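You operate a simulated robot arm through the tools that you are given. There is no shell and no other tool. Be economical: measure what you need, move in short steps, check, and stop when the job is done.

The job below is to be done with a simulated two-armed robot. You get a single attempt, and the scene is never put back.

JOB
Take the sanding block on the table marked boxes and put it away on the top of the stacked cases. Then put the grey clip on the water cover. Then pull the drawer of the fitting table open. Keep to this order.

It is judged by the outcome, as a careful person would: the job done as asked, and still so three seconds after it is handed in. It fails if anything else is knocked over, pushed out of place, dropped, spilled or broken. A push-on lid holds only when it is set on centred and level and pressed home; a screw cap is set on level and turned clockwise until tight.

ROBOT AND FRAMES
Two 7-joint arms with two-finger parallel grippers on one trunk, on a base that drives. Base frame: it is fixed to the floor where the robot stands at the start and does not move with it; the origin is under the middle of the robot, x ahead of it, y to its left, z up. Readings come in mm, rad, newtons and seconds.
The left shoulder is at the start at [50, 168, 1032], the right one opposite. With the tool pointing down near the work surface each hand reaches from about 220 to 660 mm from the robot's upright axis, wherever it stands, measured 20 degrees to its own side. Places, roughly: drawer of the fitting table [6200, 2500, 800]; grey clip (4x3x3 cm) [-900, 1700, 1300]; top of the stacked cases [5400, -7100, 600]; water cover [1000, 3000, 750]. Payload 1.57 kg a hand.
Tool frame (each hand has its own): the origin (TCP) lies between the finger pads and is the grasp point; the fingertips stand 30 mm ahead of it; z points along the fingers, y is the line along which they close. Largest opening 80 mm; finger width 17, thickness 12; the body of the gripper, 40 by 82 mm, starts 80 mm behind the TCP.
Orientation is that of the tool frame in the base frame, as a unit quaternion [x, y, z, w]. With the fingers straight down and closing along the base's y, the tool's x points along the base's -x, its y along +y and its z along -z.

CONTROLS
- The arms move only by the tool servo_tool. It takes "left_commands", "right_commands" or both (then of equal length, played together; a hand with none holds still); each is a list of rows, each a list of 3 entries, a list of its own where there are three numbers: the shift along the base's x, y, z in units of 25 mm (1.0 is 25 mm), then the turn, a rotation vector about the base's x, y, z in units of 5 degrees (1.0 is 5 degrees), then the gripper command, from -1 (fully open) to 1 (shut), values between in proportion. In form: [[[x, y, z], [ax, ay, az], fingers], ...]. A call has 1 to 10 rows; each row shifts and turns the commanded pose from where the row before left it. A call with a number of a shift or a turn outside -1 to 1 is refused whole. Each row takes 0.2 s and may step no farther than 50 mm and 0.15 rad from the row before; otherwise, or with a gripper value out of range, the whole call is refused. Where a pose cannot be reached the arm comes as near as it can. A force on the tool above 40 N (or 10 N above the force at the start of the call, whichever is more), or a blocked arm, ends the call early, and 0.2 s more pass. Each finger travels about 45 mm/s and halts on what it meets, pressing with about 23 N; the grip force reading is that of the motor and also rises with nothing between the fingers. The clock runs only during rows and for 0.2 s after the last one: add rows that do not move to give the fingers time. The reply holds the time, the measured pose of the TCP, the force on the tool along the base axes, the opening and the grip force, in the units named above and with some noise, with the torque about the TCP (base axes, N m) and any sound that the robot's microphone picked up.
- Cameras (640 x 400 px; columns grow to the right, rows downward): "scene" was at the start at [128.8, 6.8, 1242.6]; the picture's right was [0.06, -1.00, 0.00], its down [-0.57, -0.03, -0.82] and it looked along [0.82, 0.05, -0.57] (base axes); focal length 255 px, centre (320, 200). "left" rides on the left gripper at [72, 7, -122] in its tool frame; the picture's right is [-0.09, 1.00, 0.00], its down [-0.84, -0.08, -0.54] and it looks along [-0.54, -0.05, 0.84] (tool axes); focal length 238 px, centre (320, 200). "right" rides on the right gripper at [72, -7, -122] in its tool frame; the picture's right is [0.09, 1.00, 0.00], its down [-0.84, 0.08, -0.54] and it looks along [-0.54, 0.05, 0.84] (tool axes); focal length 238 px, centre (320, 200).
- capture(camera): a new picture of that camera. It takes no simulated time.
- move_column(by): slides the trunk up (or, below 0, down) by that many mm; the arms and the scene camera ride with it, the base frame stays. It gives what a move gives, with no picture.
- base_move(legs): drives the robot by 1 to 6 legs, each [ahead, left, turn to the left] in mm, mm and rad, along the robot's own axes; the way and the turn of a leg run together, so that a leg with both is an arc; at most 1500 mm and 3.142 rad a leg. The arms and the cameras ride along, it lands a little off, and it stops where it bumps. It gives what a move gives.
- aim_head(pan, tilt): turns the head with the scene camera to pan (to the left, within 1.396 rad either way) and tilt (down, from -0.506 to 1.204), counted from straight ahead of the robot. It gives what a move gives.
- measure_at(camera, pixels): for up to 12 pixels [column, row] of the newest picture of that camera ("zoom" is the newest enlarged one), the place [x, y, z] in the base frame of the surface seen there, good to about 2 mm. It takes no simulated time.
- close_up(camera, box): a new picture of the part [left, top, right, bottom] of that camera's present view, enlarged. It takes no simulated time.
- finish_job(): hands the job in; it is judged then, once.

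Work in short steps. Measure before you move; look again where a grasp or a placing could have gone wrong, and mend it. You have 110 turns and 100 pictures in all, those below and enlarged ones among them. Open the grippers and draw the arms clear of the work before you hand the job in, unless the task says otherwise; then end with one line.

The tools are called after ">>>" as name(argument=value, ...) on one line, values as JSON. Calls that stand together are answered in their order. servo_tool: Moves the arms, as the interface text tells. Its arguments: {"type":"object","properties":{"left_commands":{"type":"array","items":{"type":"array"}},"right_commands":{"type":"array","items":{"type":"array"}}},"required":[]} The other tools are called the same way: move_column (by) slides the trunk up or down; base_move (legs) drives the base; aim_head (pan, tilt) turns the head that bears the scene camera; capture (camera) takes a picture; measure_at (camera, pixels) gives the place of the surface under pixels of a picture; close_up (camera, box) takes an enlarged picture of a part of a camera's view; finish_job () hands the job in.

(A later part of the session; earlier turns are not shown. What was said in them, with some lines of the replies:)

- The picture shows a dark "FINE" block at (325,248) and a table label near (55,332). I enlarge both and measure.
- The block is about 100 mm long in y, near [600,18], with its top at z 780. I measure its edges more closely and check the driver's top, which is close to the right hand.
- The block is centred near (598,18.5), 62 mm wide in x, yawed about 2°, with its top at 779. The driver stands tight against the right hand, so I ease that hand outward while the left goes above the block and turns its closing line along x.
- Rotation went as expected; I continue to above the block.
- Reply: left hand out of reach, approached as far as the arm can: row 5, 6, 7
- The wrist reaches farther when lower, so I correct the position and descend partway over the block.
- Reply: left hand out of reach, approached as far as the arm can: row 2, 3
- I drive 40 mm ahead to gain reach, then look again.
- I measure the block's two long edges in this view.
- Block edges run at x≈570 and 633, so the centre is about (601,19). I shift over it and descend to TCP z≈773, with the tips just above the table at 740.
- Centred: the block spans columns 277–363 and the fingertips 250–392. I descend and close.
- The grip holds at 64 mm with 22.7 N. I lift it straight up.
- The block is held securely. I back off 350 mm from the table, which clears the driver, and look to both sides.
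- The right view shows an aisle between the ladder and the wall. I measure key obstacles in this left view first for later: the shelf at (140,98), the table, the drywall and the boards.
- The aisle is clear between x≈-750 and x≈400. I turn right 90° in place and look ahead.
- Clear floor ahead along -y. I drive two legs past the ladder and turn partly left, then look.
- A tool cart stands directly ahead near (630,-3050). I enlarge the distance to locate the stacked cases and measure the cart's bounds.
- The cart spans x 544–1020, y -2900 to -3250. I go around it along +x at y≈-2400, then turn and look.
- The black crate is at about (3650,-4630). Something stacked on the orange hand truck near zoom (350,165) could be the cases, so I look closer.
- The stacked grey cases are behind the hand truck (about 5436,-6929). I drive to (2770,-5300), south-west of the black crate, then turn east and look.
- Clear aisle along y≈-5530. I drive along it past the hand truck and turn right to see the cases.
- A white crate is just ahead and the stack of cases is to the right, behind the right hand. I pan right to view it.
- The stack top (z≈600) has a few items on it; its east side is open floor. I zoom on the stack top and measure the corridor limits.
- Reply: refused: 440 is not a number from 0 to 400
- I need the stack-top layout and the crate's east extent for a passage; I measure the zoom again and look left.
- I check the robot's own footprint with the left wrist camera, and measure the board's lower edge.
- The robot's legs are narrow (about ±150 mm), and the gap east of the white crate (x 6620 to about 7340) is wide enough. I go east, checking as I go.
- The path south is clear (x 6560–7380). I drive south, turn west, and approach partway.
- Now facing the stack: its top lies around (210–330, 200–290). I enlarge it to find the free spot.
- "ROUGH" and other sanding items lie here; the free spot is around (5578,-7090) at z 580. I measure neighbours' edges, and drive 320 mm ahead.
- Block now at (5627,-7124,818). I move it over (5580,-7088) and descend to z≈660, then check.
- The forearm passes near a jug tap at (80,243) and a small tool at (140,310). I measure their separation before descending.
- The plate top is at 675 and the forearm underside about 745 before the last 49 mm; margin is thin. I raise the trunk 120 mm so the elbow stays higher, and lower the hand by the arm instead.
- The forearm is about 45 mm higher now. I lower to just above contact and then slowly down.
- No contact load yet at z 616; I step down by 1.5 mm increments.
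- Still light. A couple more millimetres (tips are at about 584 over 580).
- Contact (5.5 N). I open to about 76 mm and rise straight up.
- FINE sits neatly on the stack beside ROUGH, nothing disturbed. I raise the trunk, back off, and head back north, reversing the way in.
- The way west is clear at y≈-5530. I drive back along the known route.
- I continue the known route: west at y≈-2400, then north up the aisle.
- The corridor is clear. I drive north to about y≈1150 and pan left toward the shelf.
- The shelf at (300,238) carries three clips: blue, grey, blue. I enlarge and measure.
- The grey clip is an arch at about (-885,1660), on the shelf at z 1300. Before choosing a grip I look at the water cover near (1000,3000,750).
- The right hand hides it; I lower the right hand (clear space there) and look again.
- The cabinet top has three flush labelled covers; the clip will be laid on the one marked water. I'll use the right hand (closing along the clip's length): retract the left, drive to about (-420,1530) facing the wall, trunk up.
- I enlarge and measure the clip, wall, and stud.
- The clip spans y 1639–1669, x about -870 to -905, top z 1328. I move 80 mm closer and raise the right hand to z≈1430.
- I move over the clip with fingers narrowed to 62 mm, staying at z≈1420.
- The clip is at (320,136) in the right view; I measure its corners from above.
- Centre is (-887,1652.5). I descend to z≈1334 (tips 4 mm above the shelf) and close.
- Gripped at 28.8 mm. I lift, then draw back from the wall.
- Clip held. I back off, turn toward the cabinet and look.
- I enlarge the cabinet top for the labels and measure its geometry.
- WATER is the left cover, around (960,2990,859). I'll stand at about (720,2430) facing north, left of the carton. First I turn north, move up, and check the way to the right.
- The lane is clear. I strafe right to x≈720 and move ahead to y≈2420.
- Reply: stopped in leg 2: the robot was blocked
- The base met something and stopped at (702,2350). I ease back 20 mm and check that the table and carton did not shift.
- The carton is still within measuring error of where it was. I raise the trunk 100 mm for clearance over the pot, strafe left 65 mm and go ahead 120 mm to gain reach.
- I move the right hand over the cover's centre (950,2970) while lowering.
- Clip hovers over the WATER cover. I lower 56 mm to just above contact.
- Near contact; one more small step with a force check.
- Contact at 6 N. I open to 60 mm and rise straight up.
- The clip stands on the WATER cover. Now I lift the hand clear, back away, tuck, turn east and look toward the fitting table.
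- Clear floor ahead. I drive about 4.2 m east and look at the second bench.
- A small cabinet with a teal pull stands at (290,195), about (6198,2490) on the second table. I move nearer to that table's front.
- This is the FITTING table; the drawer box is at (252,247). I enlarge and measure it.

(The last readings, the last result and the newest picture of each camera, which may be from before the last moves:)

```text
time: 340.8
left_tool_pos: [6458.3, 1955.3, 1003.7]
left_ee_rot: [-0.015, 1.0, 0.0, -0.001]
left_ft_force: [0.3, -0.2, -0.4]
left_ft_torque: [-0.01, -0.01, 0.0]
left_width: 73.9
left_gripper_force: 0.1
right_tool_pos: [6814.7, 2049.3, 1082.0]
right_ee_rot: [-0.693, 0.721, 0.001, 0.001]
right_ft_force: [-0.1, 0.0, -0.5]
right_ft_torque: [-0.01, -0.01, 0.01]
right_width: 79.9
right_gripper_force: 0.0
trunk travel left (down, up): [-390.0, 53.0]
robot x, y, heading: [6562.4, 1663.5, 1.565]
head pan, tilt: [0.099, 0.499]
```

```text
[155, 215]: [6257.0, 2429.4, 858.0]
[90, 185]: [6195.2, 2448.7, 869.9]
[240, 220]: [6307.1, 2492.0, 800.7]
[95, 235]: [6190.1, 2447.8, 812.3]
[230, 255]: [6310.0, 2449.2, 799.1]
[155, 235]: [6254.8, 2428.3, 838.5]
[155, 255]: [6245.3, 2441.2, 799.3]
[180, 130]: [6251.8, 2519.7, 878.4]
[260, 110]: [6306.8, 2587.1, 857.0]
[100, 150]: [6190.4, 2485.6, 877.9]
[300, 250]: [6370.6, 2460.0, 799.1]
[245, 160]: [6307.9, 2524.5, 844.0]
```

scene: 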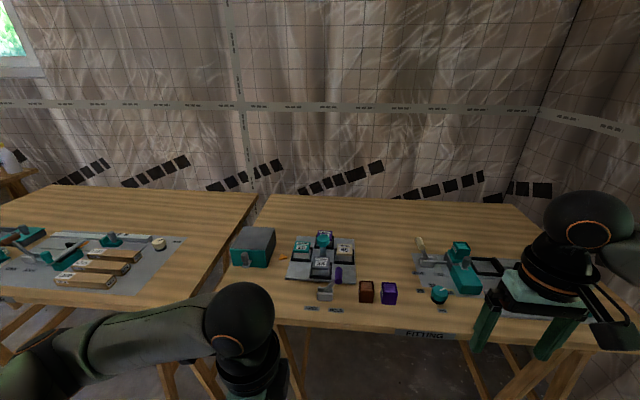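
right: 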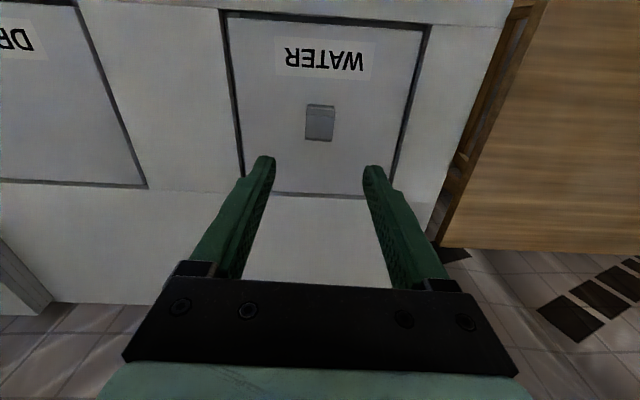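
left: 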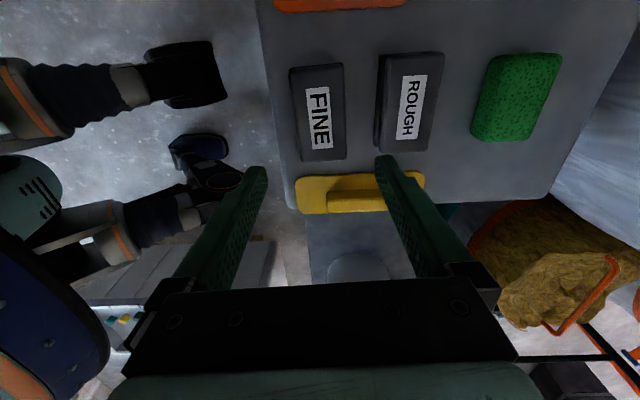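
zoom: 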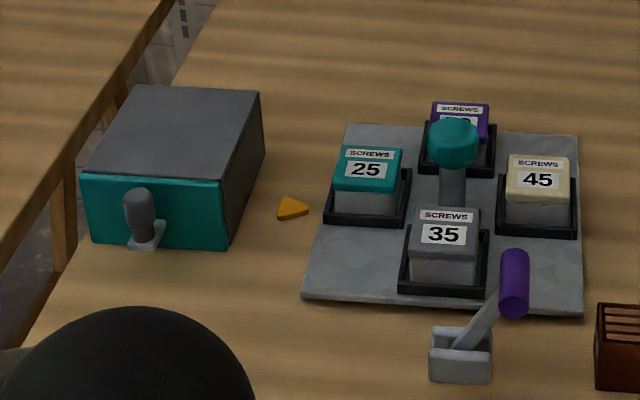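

The unit spans x 6190–6307, y 2450–2590, z 800–878, teal front facing -y, with a pull in front. I zoom tightly on the pull.

>>> close_up(camera="scene", box=[225, 240, 273, 270])

>>> measure_at(camera="zoom", pixels=[[260, 130], [300, 115], [220, 115], [260, 170], [270, 230], [230, 250], [330, 260], [290, 270], [300, 300], [215, 290], [260, 100], [340, 225]])

```text
13.33 times, centred on (249, 255) of scene
```

zoom: 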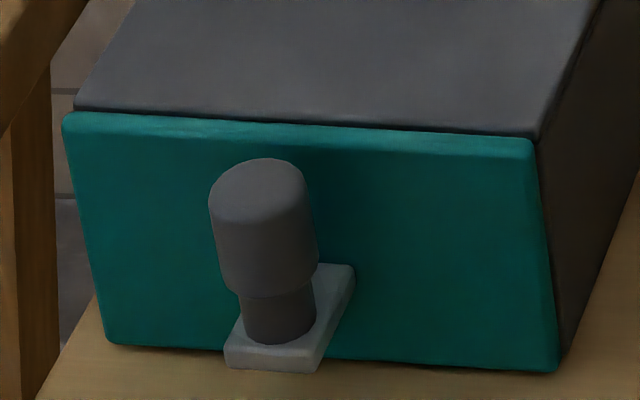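

```text
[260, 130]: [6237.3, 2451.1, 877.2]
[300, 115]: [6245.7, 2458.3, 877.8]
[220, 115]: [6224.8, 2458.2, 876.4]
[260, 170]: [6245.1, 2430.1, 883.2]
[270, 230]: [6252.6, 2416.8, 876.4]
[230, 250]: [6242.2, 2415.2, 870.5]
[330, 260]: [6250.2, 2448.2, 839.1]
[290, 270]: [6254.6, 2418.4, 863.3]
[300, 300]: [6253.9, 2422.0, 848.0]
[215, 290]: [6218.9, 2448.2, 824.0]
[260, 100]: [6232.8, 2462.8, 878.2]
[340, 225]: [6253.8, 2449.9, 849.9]
```

The pull is an upright post at (6250,2427), top z 883, on a tab at z≈838. I'll grip it with the right hand, which already closes along x. I move the base to about (6115,1940).

>>> base_move(legs=[[0, 445, 0], [250, 0, 0]])

>>> aim_head(pan=-0.2, tilt=0.8)

>>> capture(camera="scene")

```text
time: 346.7
left_tool_pos: [6006.5, 2215.3, 1005.6]
left_ee_rot: [-0.015, 1.0, -0.001, -0.001]
left_ft_force: [0.3, -0.2, 0.4]
left_ft_torque: [-0.04, 0.0, 0.0]
left_width: 74.0
left_gripper_force: 0.0
right_tool_pos: [6362.0, 2308.4, 1081.5]
right_ee_rot: [-0.695, 0.719, 0.001, 0.0]
right_ft_force: [0.2, 0.3, 0.1]
right_ft_torque: [-0.04, 0.01, 0.02]
right_width: 80.1
right_gripper_force: 0.1
trunk travel left (down, up): [-390.0, 53.0]
robot x, y, heading: [6108.0, 1925.7, 1.569]
head pan, tilt: [0.099, 0.499]
```

```text
time: 347.5
left_tool_pos: [6006.2, 2213.2, 1004.8]
left_ee_rot: [-0.016, 1.0, 0.0, 0.0]
left_ft_force: [-0.1, 0.6, -0.1]
left_ft_torque: [0.0, 0.03, 0.0]
left_width: 73.9
left_gripper_force: 0.1
right_tool_pos: [6362.5, 2307.4, 1080.8]
right_ee_rot: [-0.696, 0.718, 0.002, 0.0]
right_ft_force: [-0.4, 0.8, 0.0]
right_ft_torque: [-0.01, -0.03, 0.03]
right_width: 80.1
right_gripper_force: 0.0
trunk travel left (down, up): [-390.0, 53.0]
robot x, y, heading: [6110.0, 1923.9, 1.567]
head pan, tilt: [-0.201, 0.799]
```

```text
27 pictures are left
```

scene: 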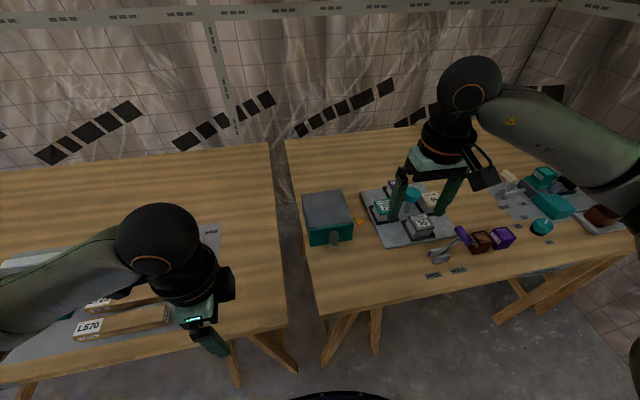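

I re-measure the post from this nearer view.

>>> close_up(camera="scene", box=[295, 185, 375, 260])

>>> measure_at(camera="scene", pixels=[[334, 237], [330, 238], [338, 238], [334, 234], [334, 241], [334, 246], [310, 240], [345, 240], [325, 210], [360, 222], [450, 235], [310, 195]])

```text
5.33 times, centred on (335, 222) of scene
```

zoom: 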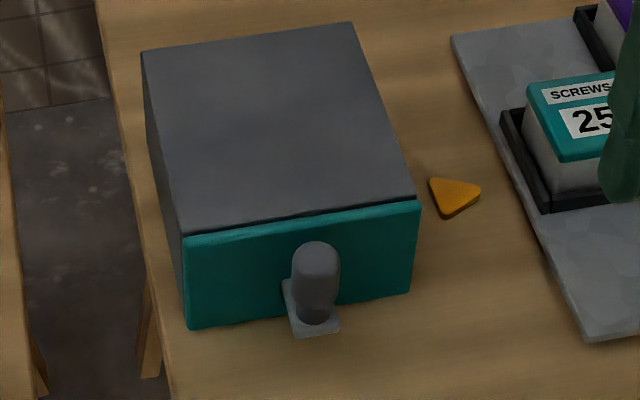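

```text
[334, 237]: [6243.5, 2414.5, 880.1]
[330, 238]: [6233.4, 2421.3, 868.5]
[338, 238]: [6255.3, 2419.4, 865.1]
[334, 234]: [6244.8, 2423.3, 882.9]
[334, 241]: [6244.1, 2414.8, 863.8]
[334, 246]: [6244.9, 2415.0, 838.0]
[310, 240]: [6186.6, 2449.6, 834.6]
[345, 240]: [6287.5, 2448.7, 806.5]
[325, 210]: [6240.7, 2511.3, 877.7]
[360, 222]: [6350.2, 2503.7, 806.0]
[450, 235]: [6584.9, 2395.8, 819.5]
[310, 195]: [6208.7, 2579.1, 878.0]
```

Post centre ≈ (6244.5,2425). I move the right hand above it at z≈960.

>>> servo_tool(right_commands=[[[-0.6, 0.6, -0.3], [0, 0, 0], -1], [[-0.6, 0.6, -0.6], [0, 0, 0], -1], [[-0.6, 0.6, -0.6], [0, 0, 0], -1], [[-0.6, 0.6, -0.6], [0, 0, 0], -1], [[-0.6, 0.6, -0.6], [0, 0, 0], -1], [[-0.6, 0.6, -0.6], [0, 0, 0], -1], [[-0.6, 0.6, -0.6], [0, 0, 0], -0.6], [[-0.52, 0.52, -0.6], [0, 0, 0], -0.4], [[0, 0, -0.35], [0, 0, 0], -0.4], [[0, 0, 0], [0, 0, 0], -0.4]])

>>> capture(camera="right")

```text
time: 349.7
left_tool_pos: [6006.8, 2213.6, 1004.4]
left_ee_rot: [-0.015, 1.0, -0.001, 0.0]
left_ft_force: [-0.2, -0.1, -0.6]
left_ft_torque: [-0.01, -0.01, -0.02]
left_width: 73.9
left_gripper_force: 0.1
right_tool_pos: [6245.2, 2426.7, 962.0]
right_ee_rot: [-0.696, 0.719, 0.001, 0.001]
right_ft_force: [-0.7, 0.2, -0.8]
right_ft_torque: [-0.01, -0.03, 0.04]
right_width: 56.2
right_gripper_force: 0.1
trunk travel left (down, up): [-390.0, 53.0]
robot x, y, heading: [6109.7, 1919.3, 1.568]
head pan, tilt: [-0.201, 0.799]
```

```text
25 pictures are left
```

right: 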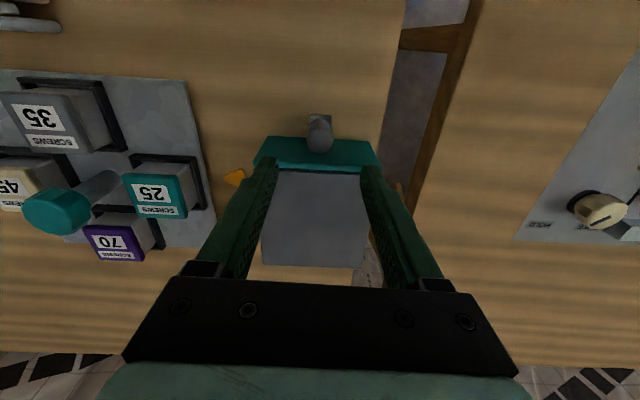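

>>> measure_at(camera="right", pixels=[[320, 145], [310, 145], [331, 145], [320, 135], [320, 125], [320, 117], [308, 118], [330, 118], [300, 150]])

```text
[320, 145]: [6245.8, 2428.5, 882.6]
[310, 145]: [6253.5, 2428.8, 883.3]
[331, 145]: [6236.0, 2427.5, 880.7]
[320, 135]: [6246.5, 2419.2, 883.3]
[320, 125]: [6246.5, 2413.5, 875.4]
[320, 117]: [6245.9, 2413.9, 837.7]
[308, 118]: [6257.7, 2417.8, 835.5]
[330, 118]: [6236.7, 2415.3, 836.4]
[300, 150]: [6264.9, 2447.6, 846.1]
```

Aligned. I descend to z≈874 and close on the post.

>>> servo_tool(right_commands=[[[0, -0.04, -0.9], [0, 0, 0], -0.4], [[0, 0, -0.9], [0, 0, 0], -0.4], [[0, 0, -0.9], [0, 0, 0], -0.4], [[0, 0, -0.8], [0, 0, 0], -0.4], [[0, 0, 0], [0, 0, 0], -0.4], [[0, 0, 0], [0, 0, 0], 0.5], [[0, 0, 0], [0, 0, 0], 0.8], [[0, 0, 0], [0, 0, 0], 1], [[0, 0, 0], [0, 0, 0], 1]])

>>> capture(camera="right")

```text
time: 351.7
left_tool_pos: [6007.1, 2214.1, 1005.4]
left_ee_rot: [-0.015, 1.0, 0.0, 0.0]
left_ft_force: [-0.4, -0.7, -0.8]
left_ft_torque: [0.03, 0.01, -0.01]
left_width: 74.0
left_gripper_force: 0.2
right_tool_pos: [6244.0, 2426.4, 873.8]
right_ee_rot: [-0.695, 0.719, 0.0, 0.002]
right_ft_force: [0.2, 0.4, -2.2]
right_ft_torque: [0.24, -0.17, -0.02]
right_width: 23.7
right_gripper_force: 30.2
trunk travel left (down, up): [-390.0, 53.0]
robot x, y, heading: [6111.3, 1926.8, 1.571]
head pan, tilt: [-0.201, 0.799]
```

```text
24 pictures are left
```

right: 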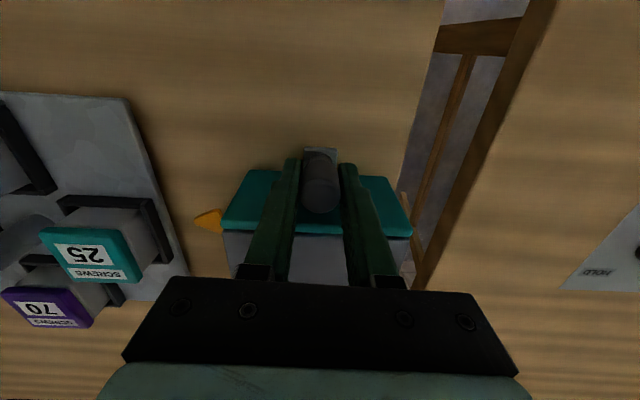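

Gripped at 23.7 mm. I pull gently 25 mm toward -y and watch the forces.

>>> servo_tool(right_commands=[[[0, -0.2, 0], [0, 0, 0], 1], [[0, -0.4, 0], [0, 0, 0], 1], [[0, -0.4, 0], [0, 0, 0], 1], [[0, 0, 0], [0, 0, 0], 1]])

>>> close_up(camera="scene", box=[275, 170, 395, 270])

```text
time: 352.7
left_tool_pos: [6005.7, 2214.2, 1005.7]
left_ee_rot: [-0.016, 1.0, 0.0, -0.002]
left_ft_force: [1.1, -0.5, 0.3]
left_ft_torque: [0.02, -0.02, -0.01]
left_width: 73.8
left_gripper_force: 0.1
right_tool_pos: [6244.8, 2400.6, 871.6]
right_ee_rot: [-0.695, 0.719, 0.0, 0.001]
right_ft_force: [1.8, 0.0, -0.4]
right_ft_torque: [-0.12, -0.02, -0.03]
right_width: 23.9
right_gripper_force: 35.6
trunk travel left (down, up): [-390.0, 53.0]
robot x, y, heading: [6108.9, 1924.4, 1.565]
head pan, tilt: [-0.201, 0.799]
```

```text
4.00 times, centred on (335, 220) of scene
```

zoom: 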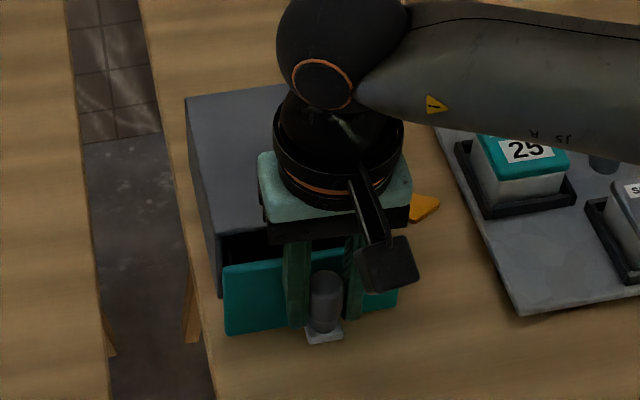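

The drawer slides out while the body stays. I pull further, up to about 80 mm total, in small steps.

>>> servo_tool(right_commands=[[[0, -0.4, 0], [0, 0, 0], 1], [[0, -0.4, 0], [0, 0, 0], 1], [[0, -0.4, 0], [0, 0, 0], 1], [[0, -0.4, 0], [0, 0, 0], 1], [[0, -0.4, 0], [0, 0, 0], 1], [[0, -0.2, 0], [0, 0, 0], 1], [[0, 0, 0], [0, 0, 0], 1]])

>>> close_up(camera="scene", box=[275, 170, 395, 270])

>>> measure_at(camera="zoom", pixels=[[190, 95], [225, 130], [200, 200], [212, 240], [230, 110], [218, 220]])

```text
time: 354.3
left_tool_pos: [6006.4, 2214.6, 1004.1]
left_ee_rot: [-0.016, 1.0, 0.001, 0.0]
left_ft_force: [0.3, -0.6, 0.3]
left_ft_torque: [-0.01, 0.02, 0.02]
left_width: 74.2
left_gripper_force: 0.1
right_tool_pos: [6244.1, 2344.9, 871.7]
right_ee_rot: [-0.695, 0.719, 0.002, 0.0]
right_ft_force: [-0.8, 0.6, -3.3]
right_ft_torque: [0.29, -0.1, 0.09]
right_width: 23.7
right_gripper_force: 35.6
trunk travel left (down, up): [-390.0, 53.0]
robot x, y, heading: [6113.7, 1919.9, 1.565]
head pan, tilt: [-0.201, 0.799]
```

```text
4.00 times, centred on (335, 220) of scene
```

zoom: 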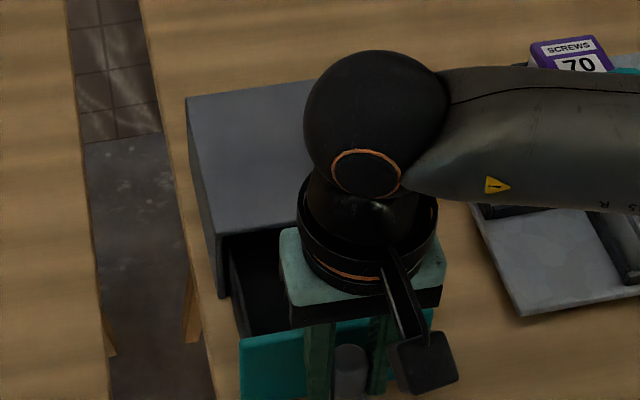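

```text
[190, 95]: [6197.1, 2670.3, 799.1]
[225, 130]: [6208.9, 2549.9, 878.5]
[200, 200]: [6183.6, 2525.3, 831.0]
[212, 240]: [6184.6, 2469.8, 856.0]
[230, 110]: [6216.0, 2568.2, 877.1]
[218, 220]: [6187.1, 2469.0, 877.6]
```

81 mm open, body in place, forces small. I draw a further 20 mm in small steps, watching for an end stop.

>>> servo_tool(right_commands=[[[0, -0.2, 0], [0, 0, 0], 1], [[0, -0.2, 0], [0, 0, 0], 1], [[0, -0.2, 0], [0, 0, 0], 1], [[0, -0.2, 0], [0, 0, 0], 1], [[0, 0, 0], [0, 0, 0], 1]])

>>> close_up(camera="scene", box=[275, 170, 395, 270])

>>> measure_at(camera="zoom", pixels=[[225, 130], [200, 200], [212, 240], [250, 370], [218, 220]])

```text
time: 355.5
left_tool_pos: [6006.6, 2214.6, 1005.5]
left_ee_rot: [-0.015, 1.0, -0.001, -0.001]
left_ft_force: [0.6, -0.7, -0.8]
left_ft_torque: [0.04, 0.03, -0.02]
left_width: 74.1
left_gripper_force: 0.1
right_tool_pos: [6246.2, 2326.1, 872.5]
right_ee_rot: [-0.695, 0.719, 0.001, 0.0]
right_ft_force: [-1.8, 0.1, -5.2]
right_ft_torque: [0.26, -0.05, 0.13]
right_width: 24.1
right_gripper_force: 36.0
trunk travel left (down, up): [-390.0, 53.0]
robot x, y, heading: [6106.3, 1919.4, 1.568]
head pan, tilt: [-0.201, 0.799]
```

```text
4.00 times, centred on (335, 220) of scene
```

zoom: 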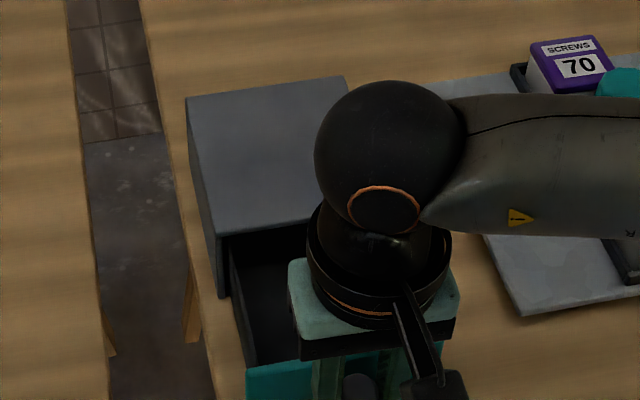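

```text
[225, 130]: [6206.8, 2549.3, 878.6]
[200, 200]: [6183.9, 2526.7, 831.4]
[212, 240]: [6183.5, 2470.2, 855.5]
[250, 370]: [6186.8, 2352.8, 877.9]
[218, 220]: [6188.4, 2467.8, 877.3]
```

About 100 mm open. The drawer's front bottom sits just above the table top, so it cannot drop; I release and rise.

>>> servo_tool(right_commands=[[[0, 0, 0], [0, 0, 0], 0.2], [[0, 0, 0], [0, 0, 0], -0.4], [[0, 0, 0], [0, 0, 0], -0.4], [[0, 0, 0.4], [0, 0, 0], -0.4], [[0, 0, 0.8], [0, 0, 0], -0.4], [[0, 0, 1], [0, 0, 0], -0.4], [[0, 0, 1], [0, 0, 0], -0.4], [[0, 0, 1], [0, 0, 0], -0.4], [[0.5, 0, 1], [0, 0, 0], -0.4], [[0.5, 0, 0.5], [0, 0, 0], -0.4]])

>>> base_move(legs=[[-250, 0, 0]])

>>> capture(camera="scene")

```text
time: 357.7
left_tool_pos: [6006.4, 2213.8, 1005.1]
left_ee_rot: [-0.016, 1.0, 0.0, -0.001]
left_ft_force: [-0.1, -1.0, -0.5]
left_ft_torque: [0.01, 0.01, 0.01]
left_width: 74.1
left_gripper_force: 0.0
right_tool_pos: [6270.8, 2325.0, 1015.0]
right_ee_rot: [-0.695, 0.719, 0.001, 0.0]
right_ft_force: [0.2, 0.1, -1.1]
right_ft_torque: [0.0, 0.01, 0.0]
right_width: 55.7
right_gripper_force: 0.0
trunk travel left (down, up): [-390.0, 53.0]
robot x, y, heading: [6109.9, 1919.0, 1.566]
head pan, tilt: [-0.201, 0.799]
```

```text
time: 359.6
left_tool_pos: [6004.1, 1963.6, 1005.3]
left_ee_rot: [-0.019, 1.0, 0.0, -0.001]
left_ft_force: [-0.2, 0.7, -1.2]
left_ft_torque: [0.01, -0.03, 0.02]
left_width: 74.1
left_gripper_force: 0.2
right_tool_pos: [6267.7, 2076.9, 1014.5]
right_ee_rot: [-0.697, 0.717, 0.001, 0.001]
right_ft_force: [-0.2, -1.0, 0.1]
right_ft_torque: [0.0, 0.01, -0.02]
right_width: 56.1
right_gripper_force: 0.1
trunk travel left (down, up): [-390.0, 53.0]
robot x, y, heading: [6108.8, 1672.9, 1.574]
head pan, tilt: [-0.201, 0.799]
```

```text
20 pictures are left
```

scene: 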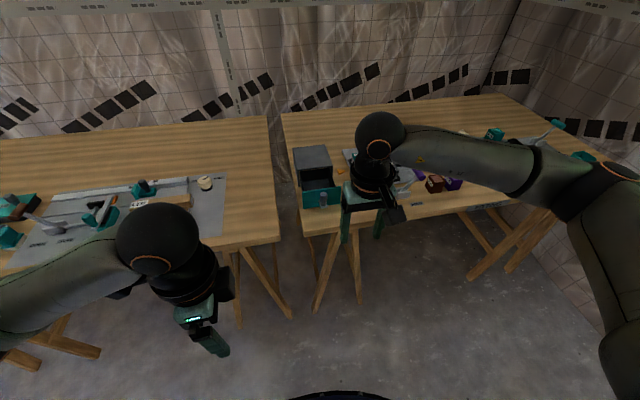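

>>> close_up(camera="scene", box=[270, 130, 370, 220])

>>> measure_at(camera="scene", pixels=[[308, 200], [323, 197], [335, 200], [312, 160], [298, 170], [318, 180]])

```text
4.44 times, centred on (320, 175) of scene
```

zoom: 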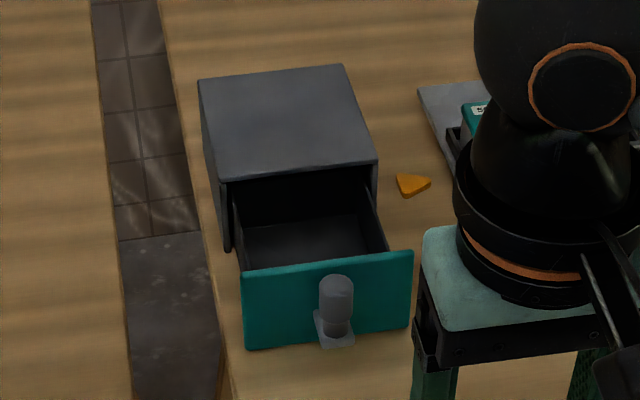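

```text
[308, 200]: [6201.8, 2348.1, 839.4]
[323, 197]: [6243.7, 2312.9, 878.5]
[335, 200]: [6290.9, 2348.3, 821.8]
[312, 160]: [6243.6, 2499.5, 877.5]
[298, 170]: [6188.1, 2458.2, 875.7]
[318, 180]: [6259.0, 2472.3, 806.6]
```

The drawer stays open 100 mm and level, and the unit and its neighbours are in place. Hands are open and clear, so I hand the job in.

>>> finish_job()

```text
The job is handed in.
```

All three parts were done in the order asked: the FINE sanding block is on the stacked cases, the grey clip is on the WATER cover, and the fitting table's drawer is open about 100 mm. The base was stopped once near a carton by the cabinet; the carton measured within about 3 mm of its earlier position.
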